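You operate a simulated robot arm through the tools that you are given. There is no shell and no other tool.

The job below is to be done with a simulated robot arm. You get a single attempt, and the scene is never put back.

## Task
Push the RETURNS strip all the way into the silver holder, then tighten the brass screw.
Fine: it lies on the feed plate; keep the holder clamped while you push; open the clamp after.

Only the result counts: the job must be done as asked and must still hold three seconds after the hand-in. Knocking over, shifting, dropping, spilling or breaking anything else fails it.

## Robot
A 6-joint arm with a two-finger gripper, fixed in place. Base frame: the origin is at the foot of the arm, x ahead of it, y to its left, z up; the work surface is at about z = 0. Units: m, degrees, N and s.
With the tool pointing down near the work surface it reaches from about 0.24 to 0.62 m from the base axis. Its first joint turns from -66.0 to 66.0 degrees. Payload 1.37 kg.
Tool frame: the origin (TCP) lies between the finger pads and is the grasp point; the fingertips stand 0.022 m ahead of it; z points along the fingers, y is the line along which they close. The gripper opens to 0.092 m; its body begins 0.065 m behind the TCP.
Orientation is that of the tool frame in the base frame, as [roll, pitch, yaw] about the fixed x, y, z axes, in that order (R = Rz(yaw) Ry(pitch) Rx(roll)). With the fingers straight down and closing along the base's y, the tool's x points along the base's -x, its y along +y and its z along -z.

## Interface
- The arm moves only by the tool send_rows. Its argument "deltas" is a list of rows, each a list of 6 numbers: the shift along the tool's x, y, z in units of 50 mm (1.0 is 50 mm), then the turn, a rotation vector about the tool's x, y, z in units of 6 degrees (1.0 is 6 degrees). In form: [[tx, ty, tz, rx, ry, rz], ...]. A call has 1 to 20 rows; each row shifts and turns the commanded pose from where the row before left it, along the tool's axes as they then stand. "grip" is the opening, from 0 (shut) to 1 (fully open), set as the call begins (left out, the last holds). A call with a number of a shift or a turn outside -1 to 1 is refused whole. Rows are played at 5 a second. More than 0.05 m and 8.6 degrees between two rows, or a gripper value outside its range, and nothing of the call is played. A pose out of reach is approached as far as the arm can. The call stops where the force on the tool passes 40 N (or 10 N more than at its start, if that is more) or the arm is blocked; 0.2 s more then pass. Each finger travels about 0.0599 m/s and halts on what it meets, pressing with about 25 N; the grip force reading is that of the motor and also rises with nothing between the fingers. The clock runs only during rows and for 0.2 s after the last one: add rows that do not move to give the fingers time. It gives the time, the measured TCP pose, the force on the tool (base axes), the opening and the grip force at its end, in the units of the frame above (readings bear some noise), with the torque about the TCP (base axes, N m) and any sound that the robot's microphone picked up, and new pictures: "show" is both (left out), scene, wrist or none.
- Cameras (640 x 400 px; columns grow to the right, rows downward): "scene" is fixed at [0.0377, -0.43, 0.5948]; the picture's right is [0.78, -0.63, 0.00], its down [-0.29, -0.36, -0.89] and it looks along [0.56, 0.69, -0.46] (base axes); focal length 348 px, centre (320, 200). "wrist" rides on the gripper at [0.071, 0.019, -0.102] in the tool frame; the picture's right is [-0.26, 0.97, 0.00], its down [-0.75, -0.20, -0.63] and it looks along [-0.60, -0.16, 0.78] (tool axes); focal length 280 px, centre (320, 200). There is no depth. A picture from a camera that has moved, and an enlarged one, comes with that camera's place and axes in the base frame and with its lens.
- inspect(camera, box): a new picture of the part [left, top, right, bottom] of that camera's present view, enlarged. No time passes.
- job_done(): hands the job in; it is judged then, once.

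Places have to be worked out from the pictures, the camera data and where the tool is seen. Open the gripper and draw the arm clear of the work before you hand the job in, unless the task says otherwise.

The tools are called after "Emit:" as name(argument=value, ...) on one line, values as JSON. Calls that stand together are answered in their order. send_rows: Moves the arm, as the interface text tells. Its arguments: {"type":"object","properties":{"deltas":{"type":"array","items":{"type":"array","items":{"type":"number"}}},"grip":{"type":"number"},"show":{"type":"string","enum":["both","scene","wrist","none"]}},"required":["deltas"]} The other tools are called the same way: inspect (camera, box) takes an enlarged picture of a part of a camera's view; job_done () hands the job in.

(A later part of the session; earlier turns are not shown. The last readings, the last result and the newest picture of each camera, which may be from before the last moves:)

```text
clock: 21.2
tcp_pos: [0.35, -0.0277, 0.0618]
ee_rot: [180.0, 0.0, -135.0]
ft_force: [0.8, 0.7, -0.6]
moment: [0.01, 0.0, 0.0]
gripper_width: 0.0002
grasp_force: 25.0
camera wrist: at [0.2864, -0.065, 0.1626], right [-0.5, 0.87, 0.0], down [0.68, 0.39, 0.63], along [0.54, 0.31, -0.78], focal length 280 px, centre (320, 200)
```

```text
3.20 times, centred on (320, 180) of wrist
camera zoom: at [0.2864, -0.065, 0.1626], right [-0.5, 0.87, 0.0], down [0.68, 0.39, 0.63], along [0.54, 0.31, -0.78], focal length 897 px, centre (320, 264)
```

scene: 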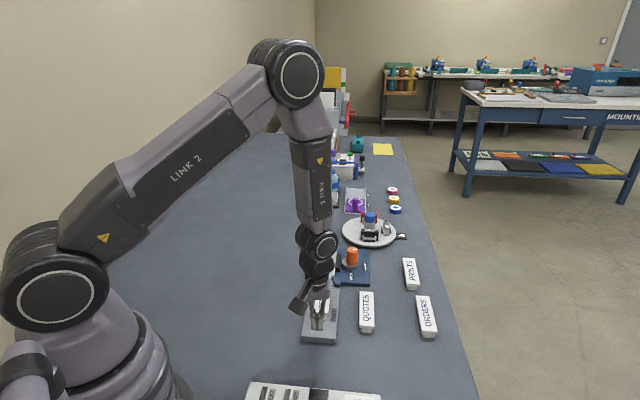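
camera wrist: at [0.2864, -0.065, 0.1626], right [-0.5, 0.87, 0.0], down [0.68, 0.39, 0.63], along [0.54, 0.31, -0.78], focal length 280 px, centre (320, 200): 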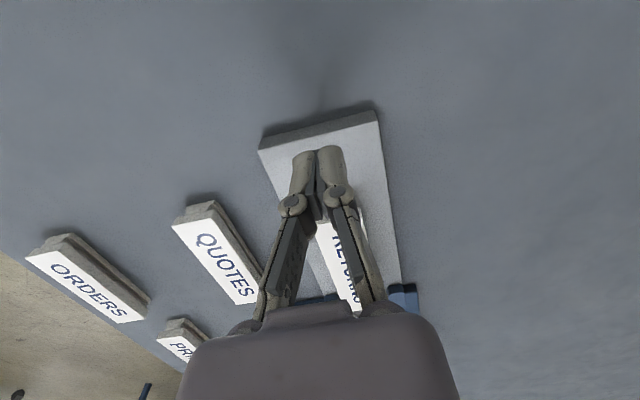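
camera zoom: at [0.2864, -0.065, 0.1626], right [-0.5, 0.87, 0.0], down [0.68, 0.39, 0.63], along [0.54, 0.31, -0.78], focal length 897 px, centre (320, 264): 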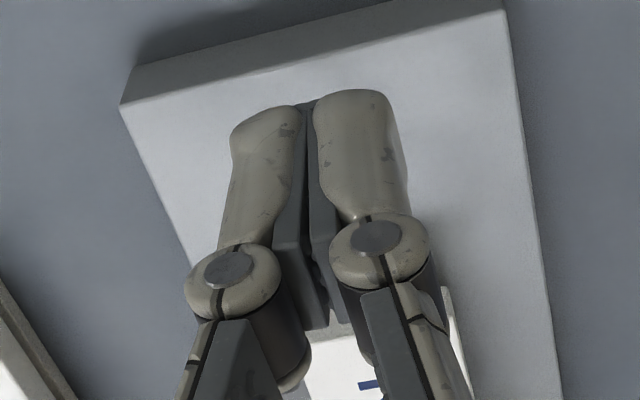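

Tips are ~40 mm behind the strip and above the feed plate. I advance 15 mm, shift 1 mm right, and lower 9 mm (tips ≈0.031), then compare tip height with the strip's plate.

Emit:
send_rows(deltas=[[-0.15, -0.02, 0.09, 0, 0, 0], [-0.15, 0, 0.09, 0, 0, 0], [0, 0, 0, 0, 0, 0]], show="wrist")

Emit:
inspect(camera="scene", box=[305, 300, 345, 335])

Emit:
inspect(camera="wrist", box=[260, 120, 400, 220])

```text
clock: 22.0
tcp_pos: [0.3643, -0.0192, 0.0525]
ee_rot: [-179.9, 0.0, -134.9]
ft_force: [-0.8, 0.2, 0.1]
moment: [0.02, 0.01, 0.01]
gripper_width: 0.0001
grasp_force: 25.1
camera wrist: at [0.2997, -0.0553, 0.154], right [-0.5, 0.87, 0.0], down [0.68, 0.39, 0.63], along [0.54, 0.31, -0.78], focal length 280 px, centre (320, 200)
```

wrist: 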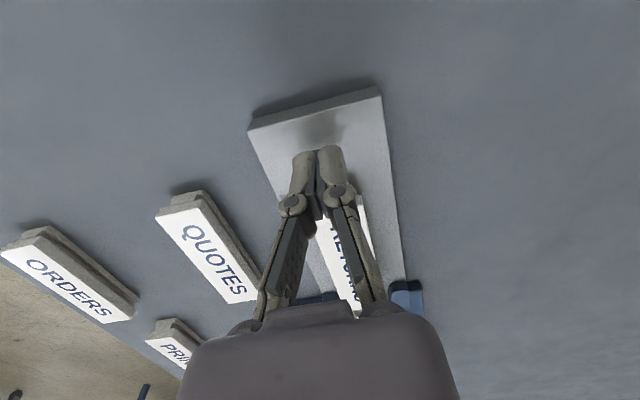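

```text
11.43 times, centred on (325, 318) of scene
camera zoom: at [0.0377, -0.4299, 0.5948], right [0.78, -0.63, 0.0], down [-0.29, -0.36, -0.89], along [0.56, 0.69, -0.46], focal length 3972 px, centre (263, -1143)
```

zoom: 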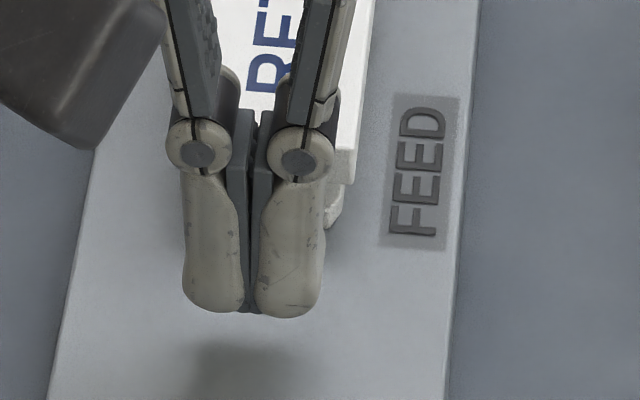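

```text
4.00 times, centred on (330, 170) of wrist
camera zoom: at [0.2997, -0.0553, 0.154], right [-0.5, 0.87, 0.0], down [0.68, 0.39, 0.63], along [0.54, 0.31, -0.78], focal length 1122 px, centre (280, 320)
```

zoom: 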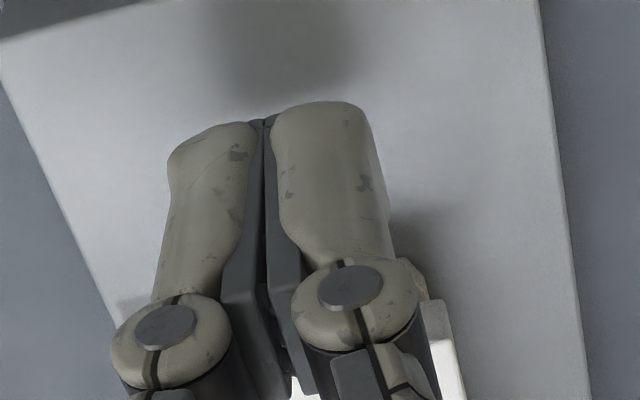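

Laterally the fingers are centred on the strip axis to within ~1 mm. To get the exact plate height I raise, move over the strip and touch its top gently in small steps.

Emit:
send_rows(deltas=[[0, 0, -0.4, 0, 0, 0], [-0.9, 0, 0, 0, 0, 0], [0, 0, 0.2, 0, 0, 0], [0, 0, 0, 0, 0, 0]], show="none")

Emit:
inspect(camera="scene", box=[295, 270, 345, 320])

```text
clock: 23.0
tcp_pos: [0.3962, 0.0131, 0.0641]
ee_rot: [180.0, 0.0, -135.0]
ft_force: [0.4, 0.2, 0.7]
moment: [-0.02, 0.02, -0.01]
gripper_width: 0.0001
grasp_force: 25.1
```

```text
8.00 times, centred on (320, 295) of scene
camera zoom: at [0.0377, -0.4299, 0.5948], right [0.78, -0.63, 0.0], down [-0.29, -0.36, -0.89], along [0.56, 0.69, -0.46], focal length 2780 px, centre (320, -560)
```

zoom: 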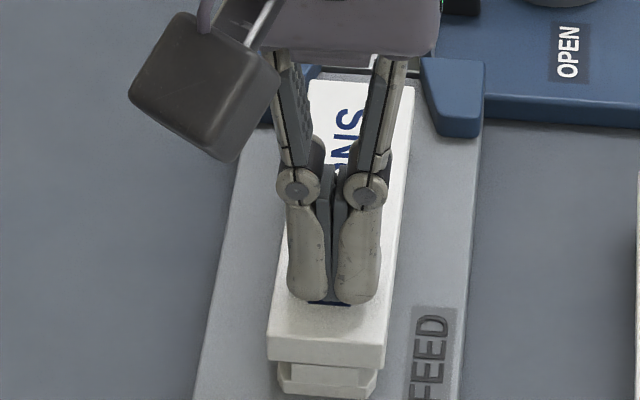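

Tips (z≈0.042) hover just over the strip's top. I step down 2 mm at a time until I see contact force.

Emit:
send_rows(deltas=[[0, 0, 0.04, 0, 0, 0], [0, 0, 0, 0, 0, 0]], show="none")

Emit:
send_rows(deltas=[[0, 0, 0.03, 0, 0, 0], [0, 0, 0, 0, 0, 0]], show="none")

```text
clock: 23.6
tcp_pos: [0.3961, 0.0138, 0.0607]
ee_rot: [179.9, 0.0, -135.0]
ft_force: [-0.1, -0.2, -1.6]
moment: [0.02, 0.01, 0.01]
gripper_width: 0.0
grasp_force: 25.6
```

```text
clock: 24.2
tcp_pos: [0.3956, 0.014, 0.06]
ee_rot: [180.0, 0.0, -135.0]
ft_force: [-0.5, 0.6, -0.1]
moment: [0.03, -0.01, 0.01]
gripper_width: 0.0
grasp_force: 25.1
```

No contact yet at tip ≈0.037. I continue in 1 mm steps.

Emit:
send_rows(deltas=[[0, 0, 0.02, 0, 0, 0], [0, 0, 0, 0, 0, 0]], show="none")

Emit:
send_rows(deltas=[[0, 0, 0.02, 0, 0, 0], [0, 0, 0, 0, 0, 0]], show="none")

```text
clock: 24.8
tcp_pos: [0.3955, 0.0135, 0.059]
ee_rot: [180.0, 0.0, -135.0]
ft_force: [0.5, 0.8, 0.2]
moment: [0.01, -0.01, -0.02]
gripper_width: 0.0
grasp_force: 25.1
```

```text
clock: 25.4
tcp_pos: [0.3952, 0.014, 0.0581]
ee_rot: [179.9, 0.1, -135.0]
ft_force: [-3.4, -0.6, 16.3]
moment: [-0.03, 0.05, 0.05]
gripper_width: 0.0061
grasp_force: 25.3
```

Contact found: strip top is at about z=0.036 (TCP ≈0.0577). I lift, go back 45 mm, and lower so the tips sit ~5 mm below the strip's top, behind its rear face.

Emit:
send_rows(deltas=[[0, 0, -0.2, 0, 0, 0], [0, 0, -0.2, 0, 0, 0], [0.9, 0, 0, 0, 0, 0], [0, 0, 0.24, 0, 0, 0], [0, 0, 0.24, 0, 0, 0], [0, 0, 0, 0, 0, 0]], show="none")

Emit:
inspect(camera="scene", box=[295, 280, 355, 335])

```text
clock: 26.8
tcp_pos: [0.3636, -0.0174, 0.0544]
ee_rot: [180.0, 0.0, -135.0]
ft_force: [0.5, -0.7, 0.3]
moment: [0.0, 0.01, -0.01]
gripper_width: 0.0002
grasp_force: 24.7
```

```text
7.27 times, centred on (325, 308) of scene
camera zoom: at [0.0377, -0.43, 0.5948], right [0.78, -0.63, 0.0], down [-0.29, -0.36, -0.89], along [0.56, 0.69, -0.46], focal length 2528 px, centre (284, -582)
```

zoom: 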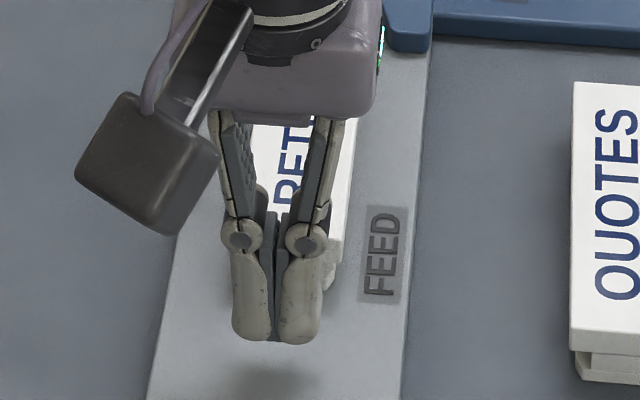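

Height looks right and centred. I start the push along the strip axis (tool −x) slowly: 6 rows of 4 mm.

Emit:
send_rows(deltas=[[-0.08, 0, 0, 0, 0, 0], [-0.08, 0, 0, 0, 0, 0], [-0.08, 0, 0, 0, 0, 0], [-0.08, 0, 0, 0, 0, 0], [-0.08, 0, 0, 0, 0, 0], [-0.08, 0, 0, 0, 0, 0]], show="wrist")

Emit:
inspect(camera="scene", box=[295, 250, 365, 325])

```text
clock: 28.2
tcp_pos: [0.3804, -0.0006, 0.0548]
ee_rot: [180.0, -0.1, -135.0]
ft_force: [0.4, -0.4, -0.3]
moment: [-0.02, -0.04, 0.0]
gripper_width: 0.0
grasp_force: 25.1
camera wrist: at [0.316, -0.0382, 0.1552], right [-0.5, 0.87, 0.0], down [0.68, 0.39, 0.62], along [0.54, 0.31, -0.78], focal length 280 px, centre (320, 200)
```

wrist: 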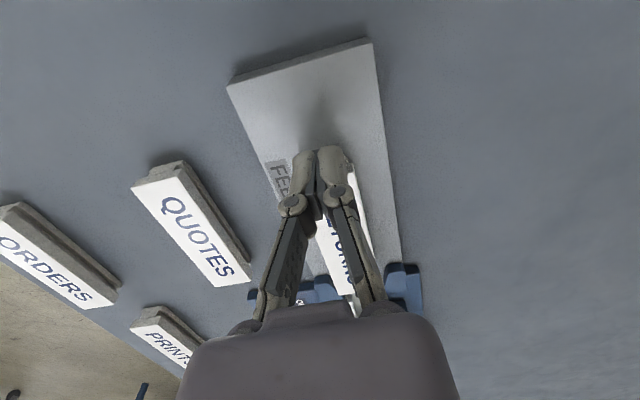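

```text
5.33 times, centred on (330, 288) of scene
camera zoom: at [0.0377, -0.43, 0.5948], right [0.78, -0.63, 0.0], down [-0.29, -0.36, -0.89], along [0.56, 0.69, -0.46], focal length 1854 px, centre (267, -267)
```

zoom: 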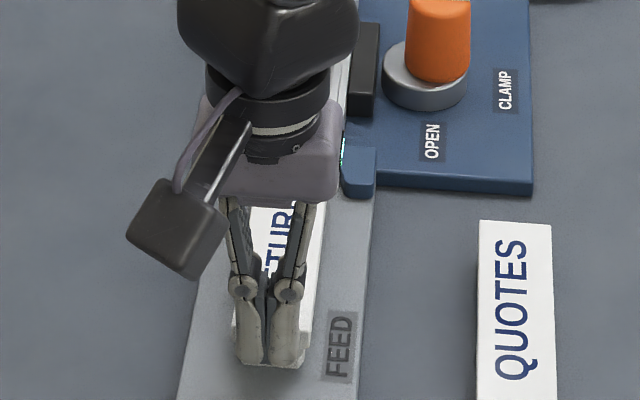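

Force is near zero; I need to check whether the fingers are really behind the strip or how far it moved.

Emit:
inspect(camera="scene", box=[305, 295, 345, 325])

Emit:
inspect(camera="wrist", box=[260, 120, 400, 220])

Emit:
inspect(camera="wrist", box=[300, 200, 400, 310])

```text
13.33 times, centred on (325, 310) of scene
camera zoom: at [0.0377, -0.43, 0.5948], right [0.78, -0.63, 0.0], down [-0.29, -0.36, -0.89], along [0.56, 0.69, -0.46], focal length 4634 px, centre (253, -1267)
```

zoom: 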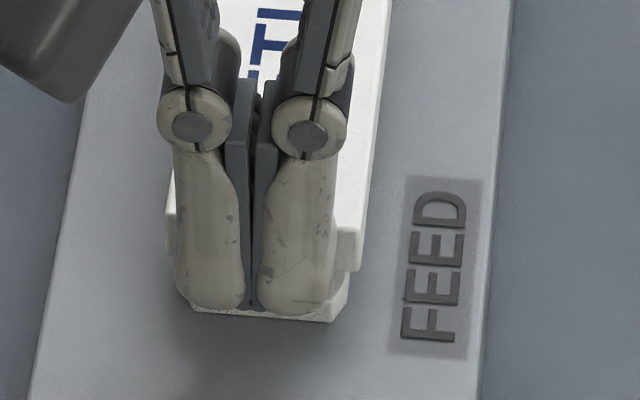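

```text
4.00 times, centred on (330, 170) of wrist
camera zoom: at [0.316, -0.0382, 0.1552], right [-0.5, 0.87, 0.0], down [0.68, 0.39, 0.62], along [0.54, 0.31, -0.78], focal length 1122 px, centre (280, 320)
```

zoom: 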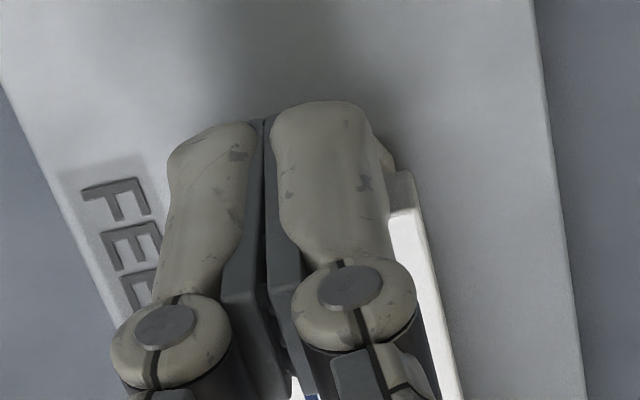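

```text
3.64 times, centred on (350, 255) of wrist
camera zoom: at [0.316, -0.0382, 0.1552], right [-0.5, 0.87, 0.0], down [0.68, 0.39, 0.62], along [0.54, 0.31, -0.78], focal length 1020 px, centre (211, 0)
```

zoom: 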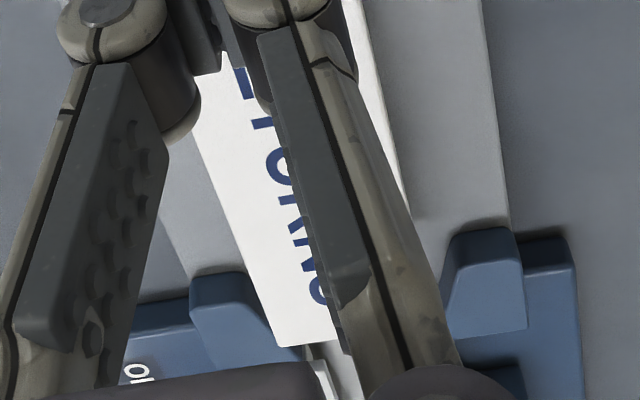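

Contact is made and the strip has moved ~3 mm. I continue pushing 25 mm so its front reaches the guides, then check alignment.

Emit:
send_rows(deltas=[[-0.1, 0, 0, 0, 0, 0], [-0.1, 0, 0, 0, 0, 0], [-0.1, 0, 0, 0, 0, 0], [-0.1, 0, 0, 0, 0, 0]], show="wrist")

Emit:
inspect(camera="scene", box=[295, 250, 365, 325])

Emit:
inspect(camera="wrist", box=[290, 190, 430, 310])

```text
clock: 29.2
tcp_pos: [0.3942, 0.0128, 0.054]
ee_rot: [-180.0, 0.0, -135.0]
ft_force: [0.2, 0.4, 0.6]
moment: [-0.01, -0.01, 0.01]
gripper_width: 0.0
grasp_force: 25.1
camera wrist: at [0.3307, -0.0239, 0.1553], right [-0.5, 0.87, 0.0], down [0.68, 0.39, 0.63], along [0.54, 0.31, -0.78], focal length 280 px, centre (320, 200)
```

wrist: 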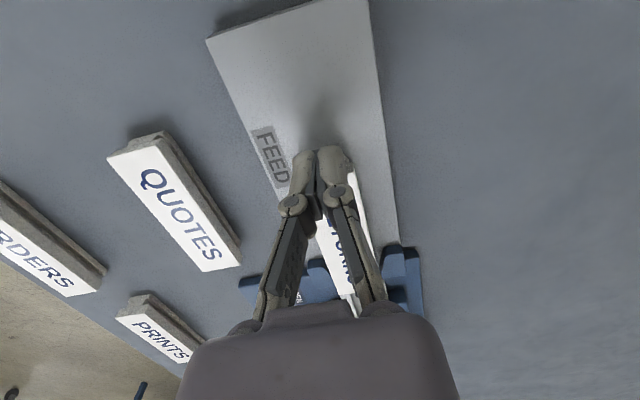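

```text
5.33 times, centred on (330, 288) of scene
camera zoom: at [0.0377, -0.43, 0.5948], right [0.78, -0.63, 0.0], down [-0.29, -0.36, -0.89], along [0.56, 0.69, -0.46], focal length 1854 px, centre (267, -267)
```

zoom: 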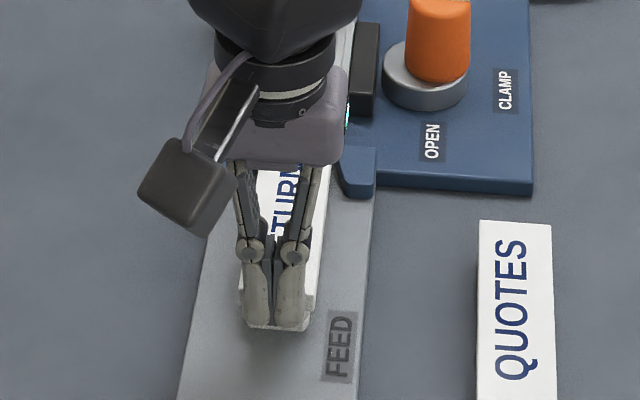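

```text
3.33 times, centred on (360, 250) of wrist
camera zoom: at [0.3307, -0.0239, 0.1553], right [-0.5, 0.87, 0.0], down [0.68, 0.39, 0.63], along [0.54, 0.31, -0.78], focal length 935 px, centre (187, 33)
```

zoom: 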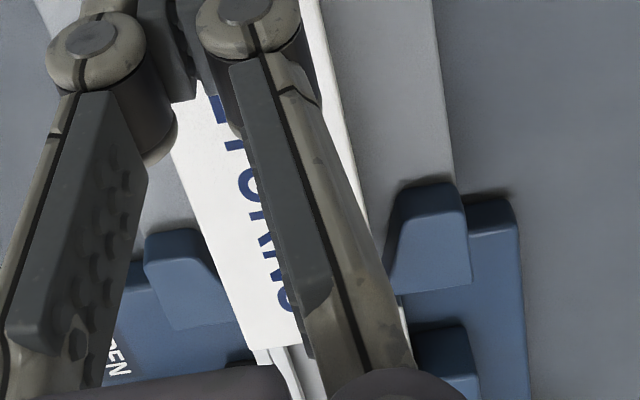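

The strip's front is passing between the guides with almost no force. I continue another 30 mm.

Emit:
send_rows(deltas=[[-0.1, 0, 0, 0, 0, 0], [-0.1, 0, 0, 0, 0, 0], [-0.1, 0, 0, 0, 0, 0], [-0.1, 0, 0, 0, 0, 0], [-0.1, 0, 0, 0, 0, 0], [-0.1, 0, 0, 0, 0, 0]], show="wrist")

Emit:
inspect(camera="scene", box=[295, 235, 375, 315])

Emit:
inspect(camera="wrist", box=[290, 190, 430, 310])

```text
clock: 30.6
tcp_pos: [0.416, 0.0343, 0.0545]
ee_rot: [-180.0, 0.0, -135.0]
ft_force: [-0.4, 0.3, -0.4]
moment: [0.0, 0.0, 0.01]
gripper_width: 0.0
grasp_force: 24.7
camera wrist: at [0.3513, -0.0027, 0.1557], right [-0.5, 0.87, 0.0], down [0.68, 0.39, 0.62], along [0.54, 0.31, -0.78], focal length 280 px, centre (320, 200)
```

wrist: 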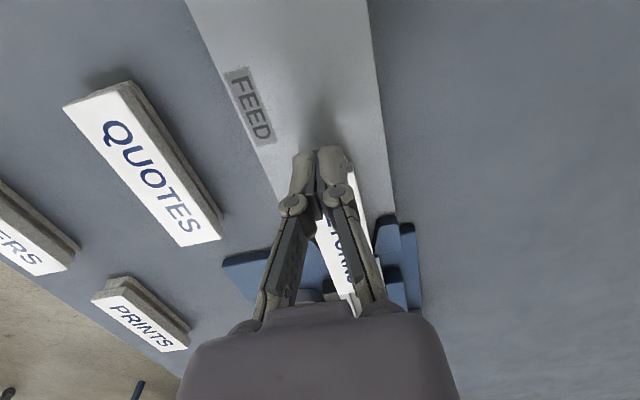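

```text
5.00 times, centred on (335, 275) of scene
camera zoom: at [0.0377, -0.43, 0.5948], right [0.78, -0.63, 0.0], down [-0.29, -0.36, -0.89], along [0.56, 0.69, -0.46], focal length 1738 px, centre (245, -175)
```

zoom: 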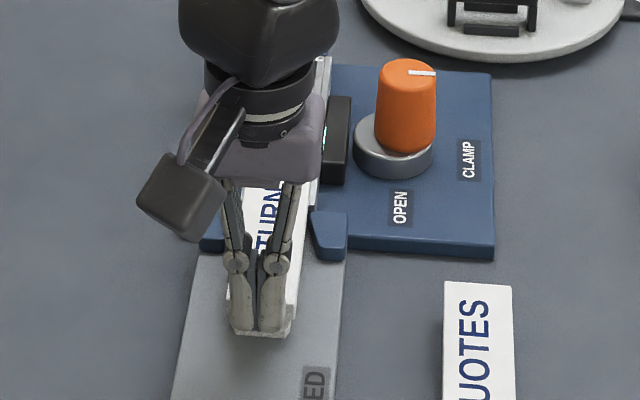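

```text
3.33 times, centred on (360, 250) of wrist
camera zoom: at [0.3513, -0.0027, 0.1557], right [-0.5, 0.87, 0.0], down [0.68, 0.39, 0.62], along [0.54, 0.31, -0.78], focal length 935 px, centre (187, 33)
```

zoom: 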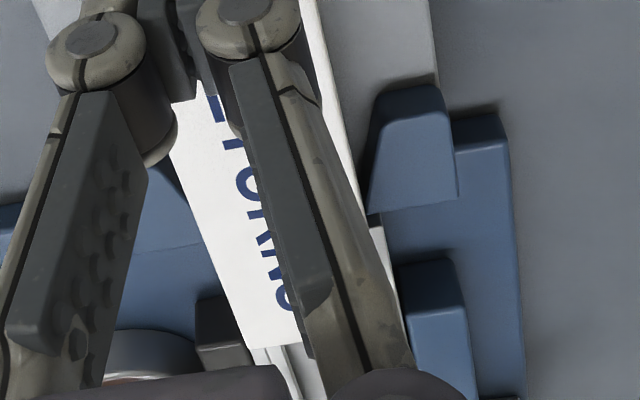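

The strip is sliding into the holder cleanly. I push 30 mm further.

Emit:
send_rows(deltas=[[-0.1, 0, 0, 0, 0, 0], [-0.1, 0, 0, 0, 0, 0], [-0.1, 0, 0, 0, 0, 0], [-0.1, 0, 0, 0, 0, 0], [-0.1, 0, 0, 0, 0, 0], [-0.1, 0, 0, 0, 0, 0]], show="wrist")

Emit:
inspect(camera="scene", box=[300, 245, 360, 305])

Emit:
inspect(camera="wrist", box=[250, 130, 430, 310])

```text
clock: 32.0
tcp_pos: [0.4374, 0.0551, 0.0546]
ee_rot: [180.0, 0.0, -135.0]
ft_force: [0.3, -0.1, 0.0]
moment: [-0.01, 0.03, -0.03]
gripper_width: 0.0
grasp_force: 24.6
camera wrist: at [0.3728, 0.0188, 0.1557], right [-0.5, 0.87, 0.0], down [0.68, 0.39, 0.63], along [0.54, 0.31, -0.78], focal length 280 px, centre (320, 200)
```

wrist: 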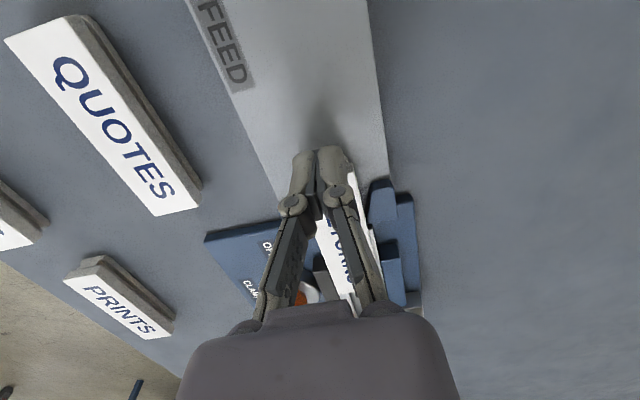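

```text
6.67 times, centred on (330, 275) of scene
camera zoom: at [0.0377, -0.43, 0.5948], right [0.78, -0.63, 0.0], down [-0.29, -0.36, -0.89], along [0.56, 0.69, -0.46], focal length 2317 px, centre (253, -300)
```

zoom: 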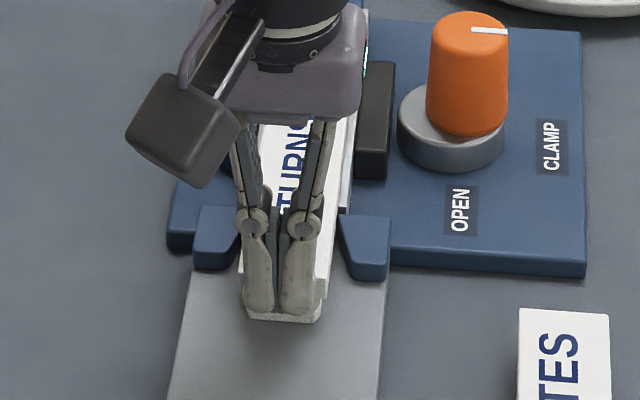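

```text
2.22 times, centred on (340, 220) of wrist
camera zoom: at [0.3728, 0.0188, 0.1557], right [-0.5, 0.87, 0.0], down [0.68, 0.39, 0.63], along [0.54, 0.31, -0.78], focal length 623 px, centre (276, 156)
```

zoom: 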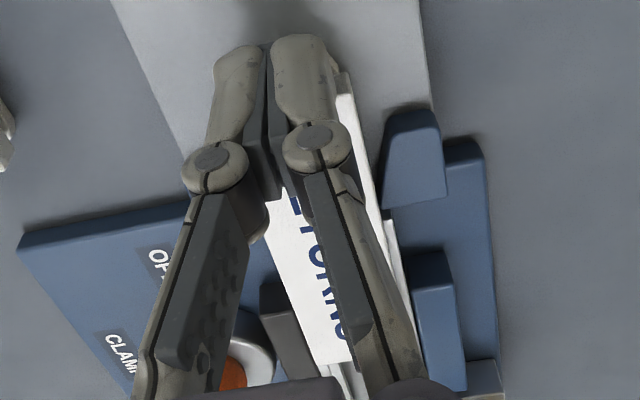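

All good with no resistance. I continue 30 mm; fingers are narrower than the plate so they clear the guides as well.

Emit:
send_rows(deltas=[[-0.1, 0, 0, 0, 0, 0], [-0.1, 0, 0, 0, 0, 0], [-0.1, 0, 0, 0, 0, 0], [-0.1, 0, 0, 0, 0, 0], [-0.1, 0, 0, 0, 0, 0], [-0.1, 0, 0, 0, 0, 0]], show="wrist")

Emit:
inspect(camera="scene", box=[300, 235, 360, 295])

Emit:
inspect(camera="wrist", box=[250, 130, 430, 310])

```text
clock: 33.4
tcp_pos: [0.4579, 0.0772, 0.0535]
ee_rot: [180.0, 0.0, -135.0]
ft_force: [0.0, 0.4, 0.1]
moment: [0.0, -0.02, 0.02]
gripper_width: 0.0
grasp_force: 24.9
camera wrist: at [0.3937, 0.0399, 0.1552], right [-0.5, 0.87, 0.0], down [0.68, 0.39, 0.63], along [0.54, 0.31, -0.78], focal length 280 px, centre (320, 200)
```

wrist: 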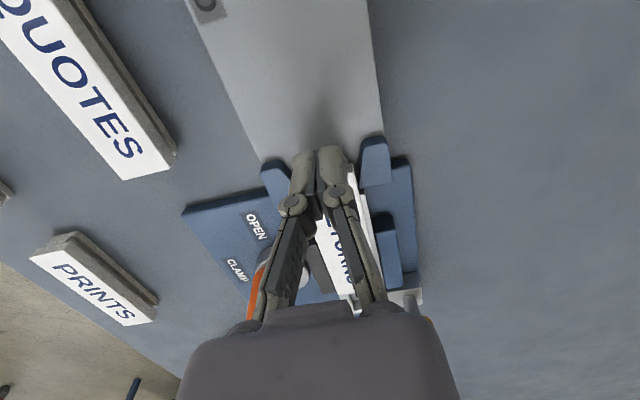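

```text
6.67 times, centred on (330, 265) of scene
camera zoom: at [0.0377, -0.43, 0.5948], right [0.78, -0.63, 0.0], down [-0.29, -0.36, -0.89], along [0.56, 0.69, -0.46], focal length 2317 px, centre (253, -233)
```

zoom: 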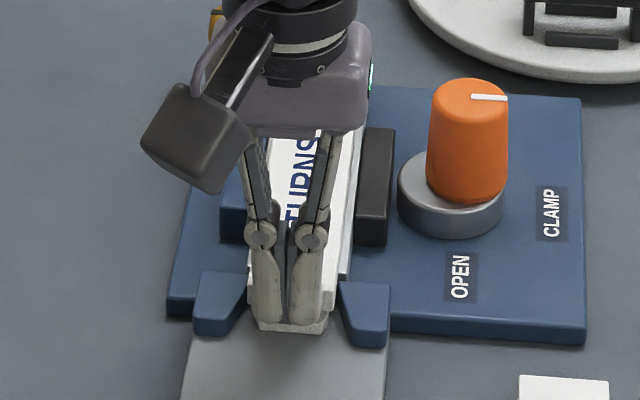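

```text
2.22 times, centred on (340, 220) of wrist
camera zoom: at [0.3937, 0.0399, 0.1552], right [-0.5, 0.87, 0.0], down [0.68, 0.39, 0.63], along [0.54, 0.31, -0.78], focal length 623 px, centre (276, 156)
```

zoom: 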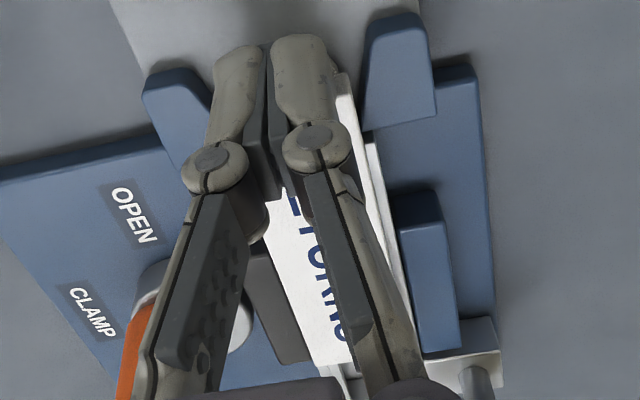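

Still free sliding. I push another 20 mm, then switch to small steps near the stop.

Emit:
send_rows(deltas=[[-0.1, 0, 0, 0, 0, 0], [-0.1, 0, 0, 0, 0, 0], [-0.1, 0, 0, 0, 0, 0], [-0.1, 0, 0, 0, 0, 0]], show="wrist")

Emit:
inspect(camera="scene", box=[300, 235, 360, 295])

Emit:
inspect(camera="wrist", box=[250, 130, 430, 310])

```text
clock: 34.4
tcp_pos: [0.4734, 0.0912, 0.0548]
ee_rot: [-180.0, -0.1, -135.1]
ft_force: [-0.4, -0.9, -0.5]
moment: [0.01, 0.0, -0.03]
gripper_width: 0.0061
grasp_force: 24.7
camera wrist: at [0.4086, 0.0543, 0.1558], right [-0.5, 0.87, 0.0], down [0.68, 0.39, 0.63], along [0.54, 0.31, -0.78], focal length 280 px, centre (320, 200)
```

wrist: 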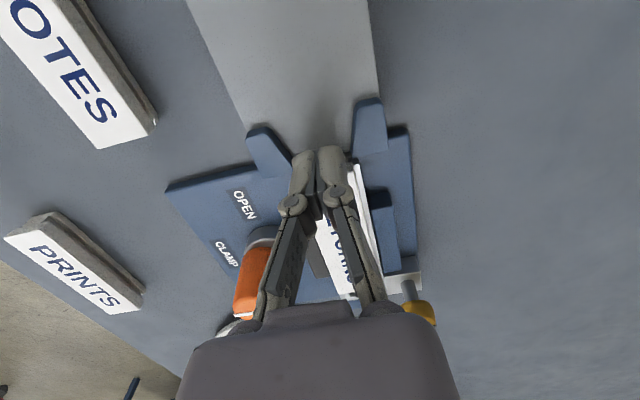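

```text
6.67 times, centred on (330, 265) of scene
camera zoom: at [0.0377, -0.43, 0.5948], right [0.78, -0.63, 0.0], down [-0.29, -0.36, -0.89], along [0.56, 0.69, -0.46], focal length 2317 px, centre (253, -233)
```

zoom: 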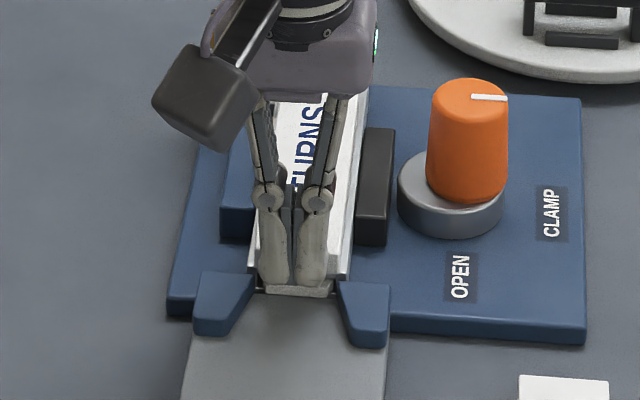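

```text
2.22 times, centred on (340, 220) of wrist
camera zoom: at [0.4086, 0.0543, 0.1558], right [-0.5, 0.87, 0.0], down [0.68, 0.39, 0.63], along [0.54, 0.31, -0.78], focal length 623 px, centre (276, 156)
```

zoom: 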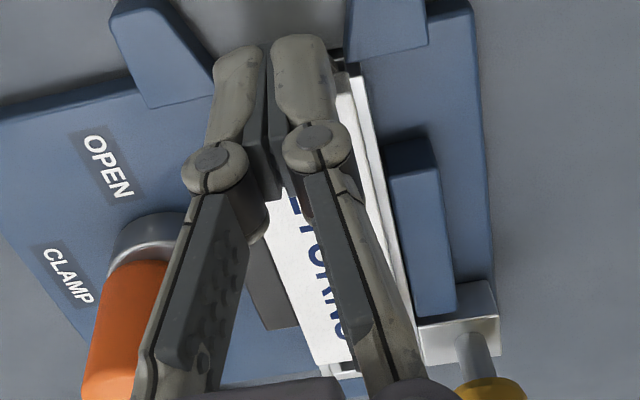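

The gripper width reads 6 mm, so I look closer at the fingertips and strip's rear before continuing.

Emit:
inspect(camera="scene", box=[312, 255, 342, 285])

Emit:
inspect(camera="wrist", box=[270, 130, 390, 230])

Emit:
inspect(camera="wrist", box=[300, 220, 440, 330])

```text
13.33 times, centred on (327, 270) of scene
camera zoom: at [0.0377, -0.43, 0.5948], right [0.78, -0.63, 0.0], down [-0.29, -0.36, -0.89], along [0.56, 0.69, -0.46], focal length 4634 px, centre (227, -733)
```

zoom: 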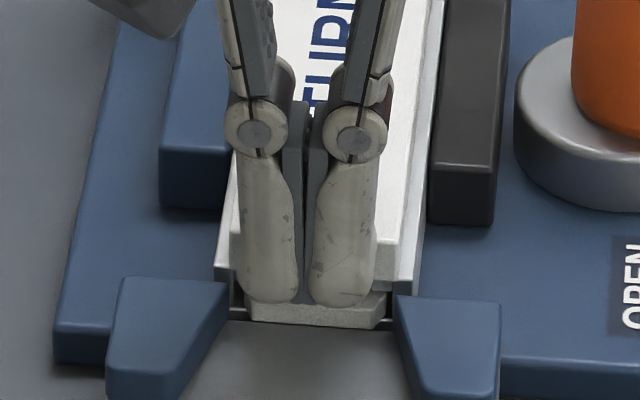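

```text
4.00 times, centred on (330, 180) of wrist
camera zoom: at [0.4086, 0.0543, 0.1558], right [-0.5, 0.87, 0.0], down [0.68, 0.39, 0.63], along [0.54, 0.31, -0.78], focal length 1122 px, centre (280, 280)
```

zoom: 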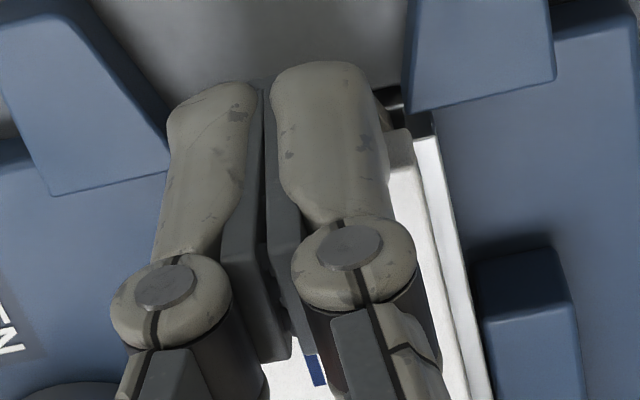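

```text
3.64 times, centred on (370, 275) of wrist
camera zoom: at [0.4086, 0.0543, 0.1558], right [-0.5, 0.87, 0.0], down [0.68, 0.39, 0.63], along [0.54, 0.31, -0.78], focal length 1020 px, centre (138, -73)
```

zoom: 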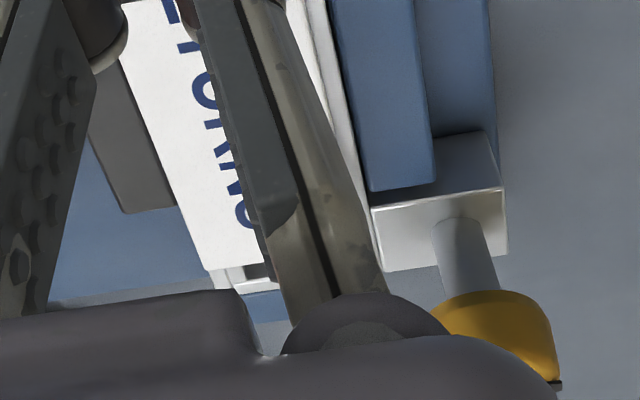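

The strip's front is close to the end wall now. I continue in 2 mm steps, watching for a force rise.

Emit:
send_rows(deltas=[[-0.04, 0, 0, 0, 0, 0], [-0.04, 0, 0, 0, 0, 0], [-0.04, 0, 0, 0, 0, 0], [0, 0, 0, 0, 0, 0]], show="none")

Emit:
inspect(camera="wrist", box=[300, 220, 440, 330])

Emit:
inspect(camera="scene", box=[312, 255, 342, 285])

```text
clock: 35.4
tcp_pos: [0.4765, 0.0959, 0.0537]
ee_rot: [-180.0, 0.0, -135.0]
ft_force: [0.4, -0.1, 0.0]
moment: [0.02, 0.01, -0.02]
gripper_width: 0.0061
grasp_force: 25.0
```

```text
3.64 times, centred on (370, 275) of wrist
camera zoom: at [0.4121, 0.0583, 0.1555], right [-0.5, 0.87, 0.0], down [0.68, 0.39, 0.62], along [0.54, 0.31, -0.78], focal length 1020 px, centre (138, -73)
```

zoom: 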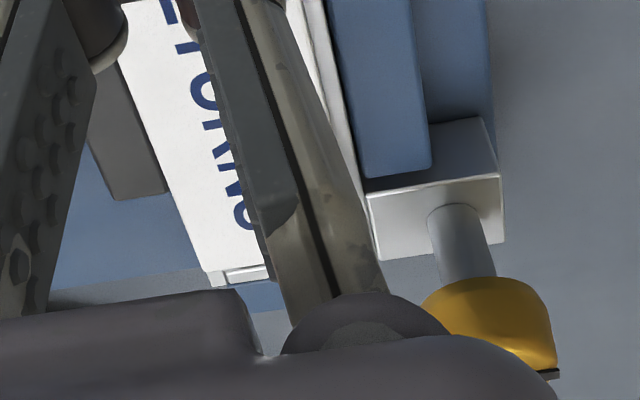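

```text
13.33 times, centred on (327, 270) of scene
camera zoom: at [0.0377, -0.43, 0.5948], right [0.78, -0.63, 0.0], down [-0.29, -0.36, -0.89], along [0.56, 0.69, -0.46], focal length 4634 px, centre (227, -733)
```

zoom: 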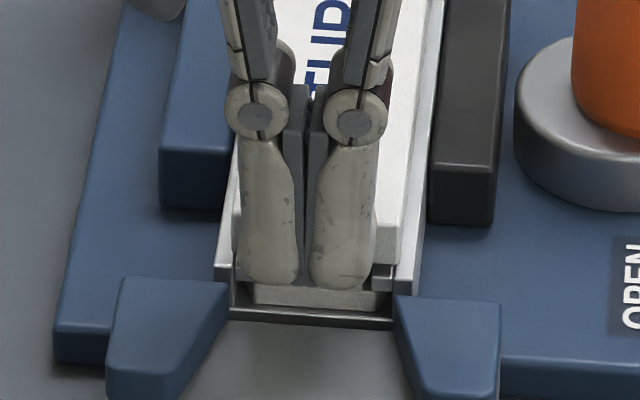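

Still no stop; a few millimetres of end cap remain visible. I continue with 1.5–2 mm steps.

Emit:
send_rows(deltas=[[-0.04, 0, 0, 0, 0, 0], [-0.04, 0, 0, 0, 0, 0], [0, 0, 0, 0, 0, 0]], show="none")

Emit:
inspect(camera="wrist", box=[300, 220, 440, 330])

Emit:
inspect(camera="scene", box=[312, 255, 342, 285])

```text
clock: 36.2
tcp_pos: [0.4794, 0.0983, 0.0536]
ee_rot: [180.0, 0.1, -135.0]
ft_force: [0.2, 0.0, 0.7]
moment: [0.03, 0.0, -0.02]
gripper_width: 0.0001
grasp_force: 24.7
```

```text
3.64 times, centred on (370, 275) of wrist
camera zoom: at [0.4154, 0.0615, 0.1551], right [-0.5, 0.87, 0.0], down [0.68, 0.39, 0.63], along [0.54, 0.31, -0.78], focal length 1020 px, centre (138, -73)
```

zoom: 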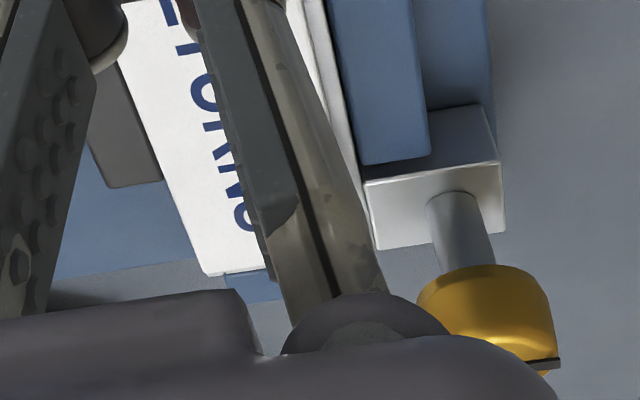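

```text
13.33 times, centred on (327, 270) of scene
camera zoom: at [0.0377, -0.43, 0.5948], right [0.78, -0.63, 0.0], down [-0.29, -0.36, -0.89], along [0.56, 0.69, -0.46], focal length 4634 px, centre (227, -733)
```

zoom: 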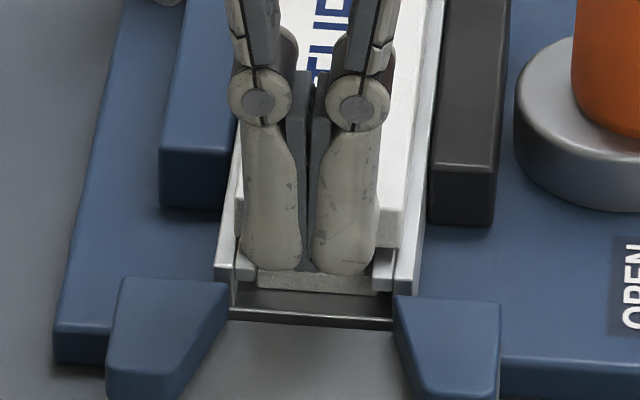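

The plate's front now overlaps the end cap. I keep pushing in 1.5 mm steps until the force rises.

Emit:
send_rows(deltas=[[-0.03, 0, 0, 0, 0, 0], [-0.03, 0, 0, 0, 0, 0], [0, 0, 0, 0, 0, 0]], show="none")

Emit:
inspect(camera="wrist", box=[300, 220, 440, 330])

Emit:
inspect(camera="scene", box=[312, 255, 342, 285])

```text
clock: 37.0
tcp_pos: [0.4818, 0.1003, 0.0536]
ee_rot: [180.0, 0.1, -135.0]
ft_force: [0.2, 0.0, 0.2]
moment: [0.01, 0.0, -0.03]
gripper_width: 0.0059
grasp_force: 24.9
```

```text
3.64 times, centred on (370, 275) of wrist
camera zoom: at [0.417, 0.0636, 0.1553], right [-0.5, 0.87, 0.0], down [0.68, 0.39, 0.62], along [0.54, 0.31, -0.78], focal length 1020 px, centre (138, -73)
```

zoom: 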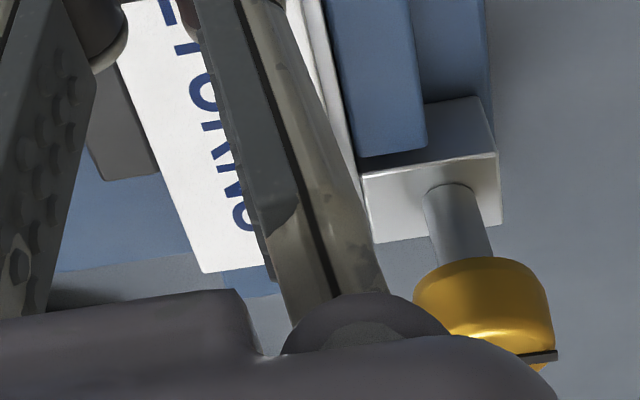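

```text
13.33 times, centred on (327, 270) of scene
camera zoom: at [0.0377, -0.43, 0.5948], right [0.78, -0.63, 0.0], down [-0.29, -0.36, -0.89], along [0.56, 0.69, -0.46], focal length 4634 px, centre (227, -733)
```

zoom: 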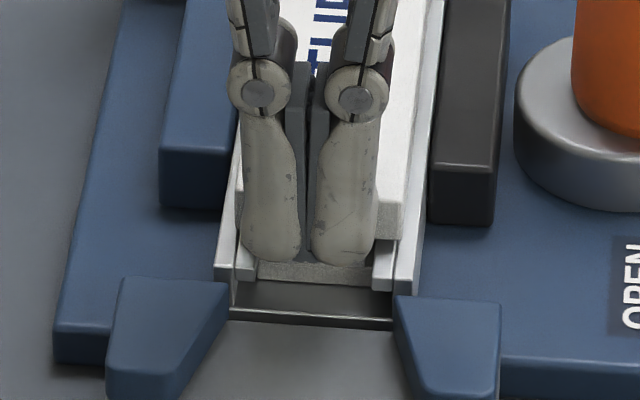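

Still sliding. I continue in the same small steps.

Emit:
send_rows(deltas=[[-0.03, 0, 0, 0, 0, 0], [-0.03, 0, 0, 0, 0, 0], [0, 0, 0, 0, 0, 0]], show="none")

Emit:
inspect(camera="wrist", box=[300, 220, 440, 330])

Emit:
inspect(camera="scene", box=[312, 255, 342, 285])

```text
clock: 37.8
tcp_pos: [0.4835, 0.103, 0.0532]
ee_rot: [180.0, 0.0, -135.0]
ft_force: [0.3, 0.5, 0.3]
moment: [0.01, 0.0, -0.03]
gripper_width: 0.0
grasp_force: 24.8
```

```text
3.64 times, centred on (370, 275) of wrist
camera zoom: at [0.4195, 0.0658, 0.1549], right [-0.5, 0.87, 0.0], down [0.68, 0.39, 0.63], along [0.54, 0.31, -0.78], focal length 1020 px, centre (138, -73)
```

zoom: 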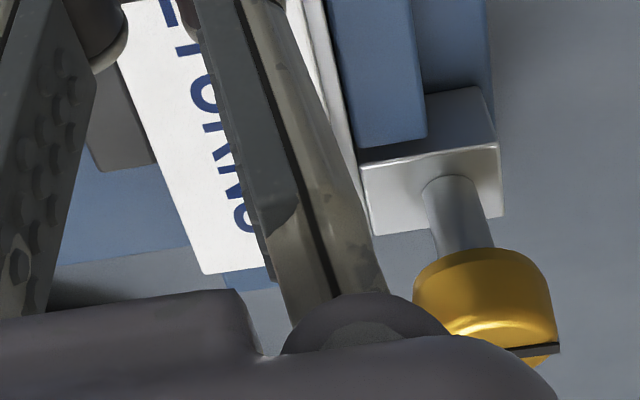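

```text
13.33 times, centred on (327, 270) of scene
camera zoom: at [0.0377, -0.43, 0.5948], right [0.78, -0.63, 0.0], down [-0.29, -0.36, -0.89], along [0.56, 0.69, -0.46], focal length 4634 px, centre (227, -733)
```

zoom: 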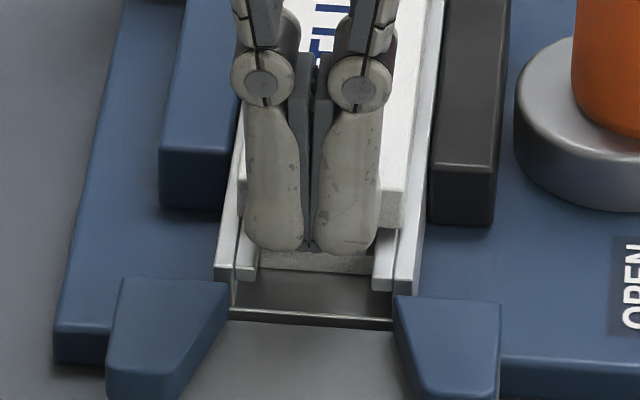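

Still no stop at s≈0.415 (I estimated ~0.417). I go on in 1 mm rows.

Emit:
send_rows(deltas=[[-0.02, 0, 0, 0, 0, 0], [-0.02, 0, 0, 0, 0, 0], [-0.02, 0, 0, 0, 0, 0], [0, 0, 0, 0, 0, 0]], show="none")

Emit:
inspect(camera="scene", box=[312, 255, 342, 285])

```text
clock: 38.8
tcp_pos: [0.4855, 0.1052, 0.0531]
ee_rot: [-180.0, 0.0, -135.0]
ft_force: [0.2, -0.7, 0.3]
moment: [0.0, -0.01, 0.0]
gripper_width: 0.0003
grasp_force: 25.1
```

```text
13.33 times, centred on (327, 270) of scene
camera zoom: at [0.0377, -0.43, 0.5948], right [0.78, -0.63, 0.0], down [-0.29, -0.36, -0.89], along [0.56, 0.69, -0.46], focal length 4634 px, centre (227, -733)
```

zoom: 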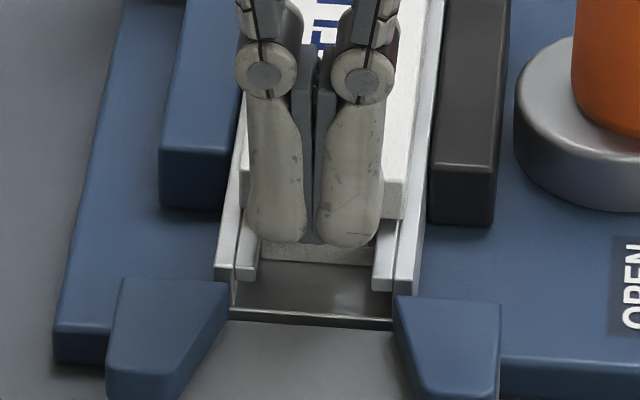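

Force still near zero; the strip keeps moving. I continue with 1 mm rows.

Emit:
send_rows(deltas=[[-0.02, 0, 0, 0, 0, 0], [-0.02, 0, 0, 0, 0, 0], [-0.02, 0, 0, 0, 0, 0], [0, 0, 0, 0, 0, 0]], show="none")

Emit:
inspect(camera="scene", box=[312, 255, 342, 285])

Emit:
inspect(camera="wrist", box=[300, 220, 440, 330])

```text
clock: 39.8
tcp_pos: [0.4872, 0.1054, 0.0531]
ee_rot: [-180.0, 0.1, -135.0]
ft_force: [0.8, 1.0, 0.5]
moment: [0.01, 0.02, -0.01]
gripper_width: 0.0
grasp_force: 24.9
```

```text
13.33 times, centred on (327, 270) of scene
camera zoom: at [0.0377, -0.43, 0.5948], right [0.78, -0.63, 0.0], down [-0.29, -0.36, -0.89], along [0.56, 0.69, -0.46], focal length 4634 px, centre (227, -733)
```

zoom: 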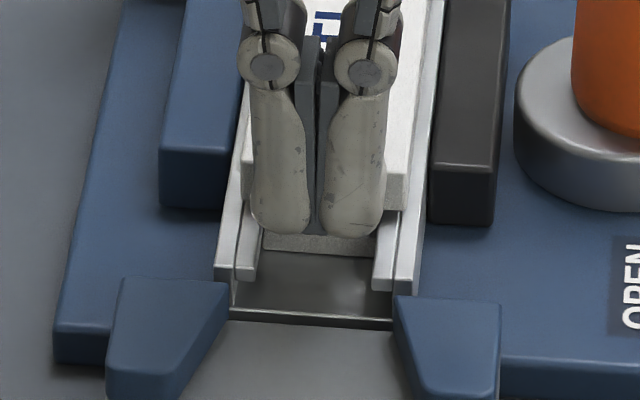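

```text
3.64 times, centred on (370, 275) of wrist
camera zoom: at [0.4237, 0.0691, 0.1548], right [-0.5, 0.87, 0.0], down [0.68, 0.39, 0.63], along [0.54, 0.31, -0.78], focal length 1020 px, centre (138, -73)
```

zoom: 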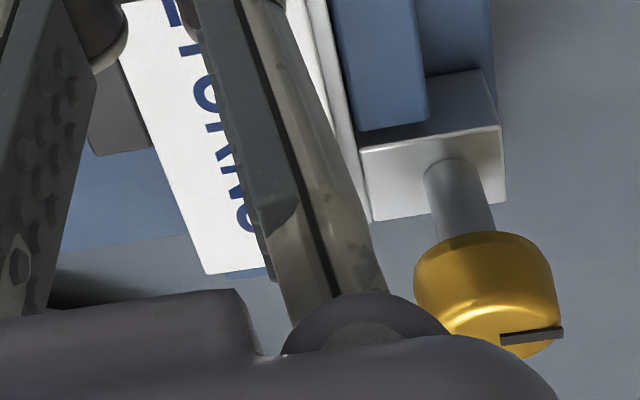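

Front estimated nearly at the holder's end. I continue 1 mm rows, still watching force.

Emit:
send_rows(deltas=[[-0.02, 0, 0, 0, 0, 0], [-0.02, 0, 0, 0, 0, 0], [-0.02, 0, 0, 0, 0, 0], [0, 0, 0, 0, 0, 0]], show="none")

Emit:
inspect(camera="scene", box=[312, 255, 342, 285])

Emit:
inspect(camera="wrist", box=[300, 220, 440, 330])

```text
clock: 40.8
tcp_pos: [0.49, 0.1076, 0.0536]
ee_rot: [-180.0, 0.0, -135.0]
ft_force: [-1.6, -1.4, 0.5]
moment: [-0.01, 0.03, 0.02]
gripper_width: 0.0059
grasp_force: 24.8
```

```text
13.33 times, centred on (327, 270) of scene
camera zoom: at [0.0377, -0.43, 0.5948], right [0.78, -0.63, 0.0], down [-0.29, -0.36, -0.89], along [0.56, 0.69, -0.46], focal length 4634 px, centre (227, -733)
```

zoom: 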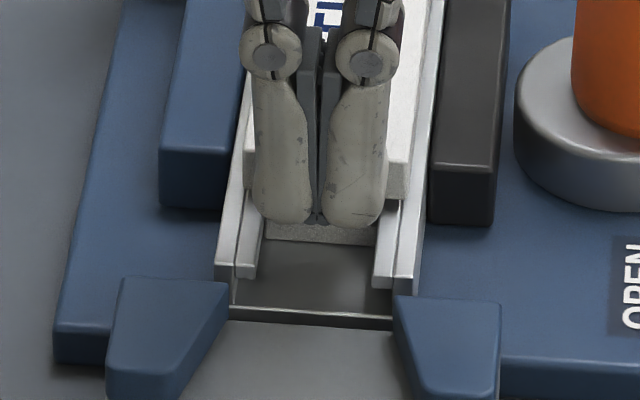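

```text
3.64 times, centred on (370, 275) of wrist
camera zoom: at [0.4262, 0.0714, 0.1545], right [-0.5, 0.87, 0.0], down [0.68, 0.39, 0.62], along [0.54, 0.31, -0.78], focal length 1020 px, centre (138, -73)
```

zoom: 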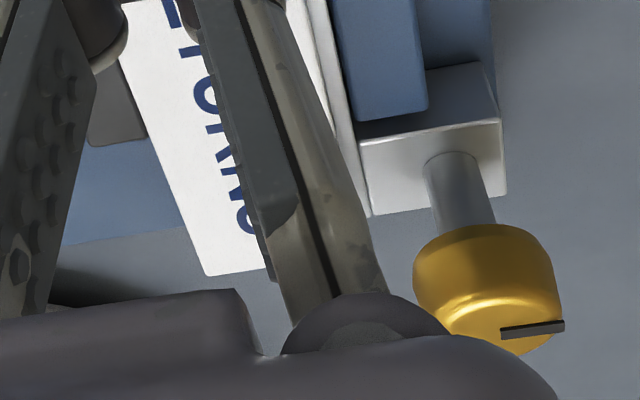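

A slight resistance (~2 N against the push) appears. I push 1 mm more at a time.

Emit:
send_rows(deltas=[[-0.02, 0, 0, 0, 0, 0], [0, 0, 0, 0, 0, 0]], show="none")

Emit:
send_rows(deltas=[[-0.02, 0, 0, 0, 0, 0], [0, 0, 0, 0, 0, 0]], show="none")

Emit:
inspect(camera="scene", box=[312, 255, 342, 285])

Emit:
inspect(camera="wrist", box=[300, 220, 440, 330])

```text
clock: 41.4
tcp_pos: [0.49, 0.1085, 0.0544]
ee_rot: [179.9, -0.1, -134.9]
ft_force: [-5.5, -5.2, 1.5]
moment: [-0.13, 0.1, 0.0]
gripper_width: 0.0061
grasp_force: 24.6
```

```text
clock: 42.0
tcp_pos: [0.4902, 0.1084, 0.0536]
ee_rot: [179.9, -0.1, -135.0]
ft_force: [-12.7, -14.8, 4.0]
moment: [-0.33, 0.22, -0.03]
gripper_width: 0.0058
grasp_force: 24.7
```

```text
13.33 times, centred on (327, 270) of scene
camera zoom: at [0.0376, -0.43, 0.5948], right [0.78, -0.63, 0.0], down [-0.29, -0.36, -0.89], along [0.56, 0.69, -0.46], focal length 4634 px, centre (227, -733)
```

zoom: 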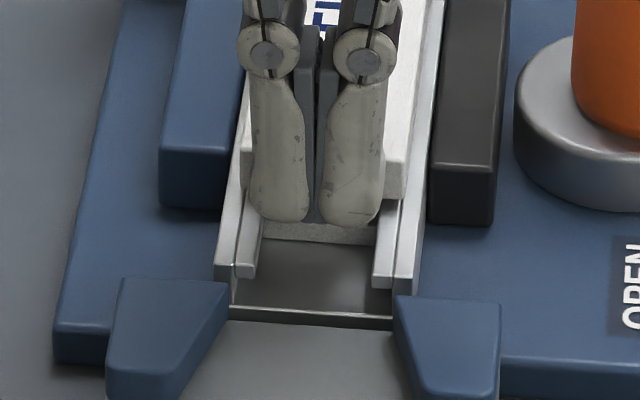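

```text
3.64 times, centred on (370, 275) of wrist
camera zoom: at [0.4264, 0.0722, 0.1548], right [-0.5, 0.87, 0.0], down [0.68, 0.39, 0.62], along [0.54, 0.31, -0.78], focal length 1020 px, centre (138, -73)
```

zoom: 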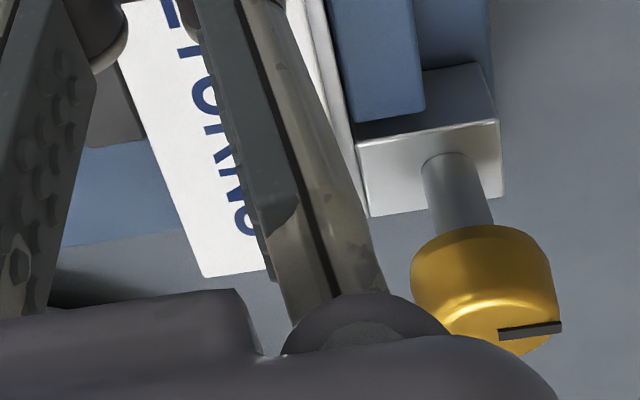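

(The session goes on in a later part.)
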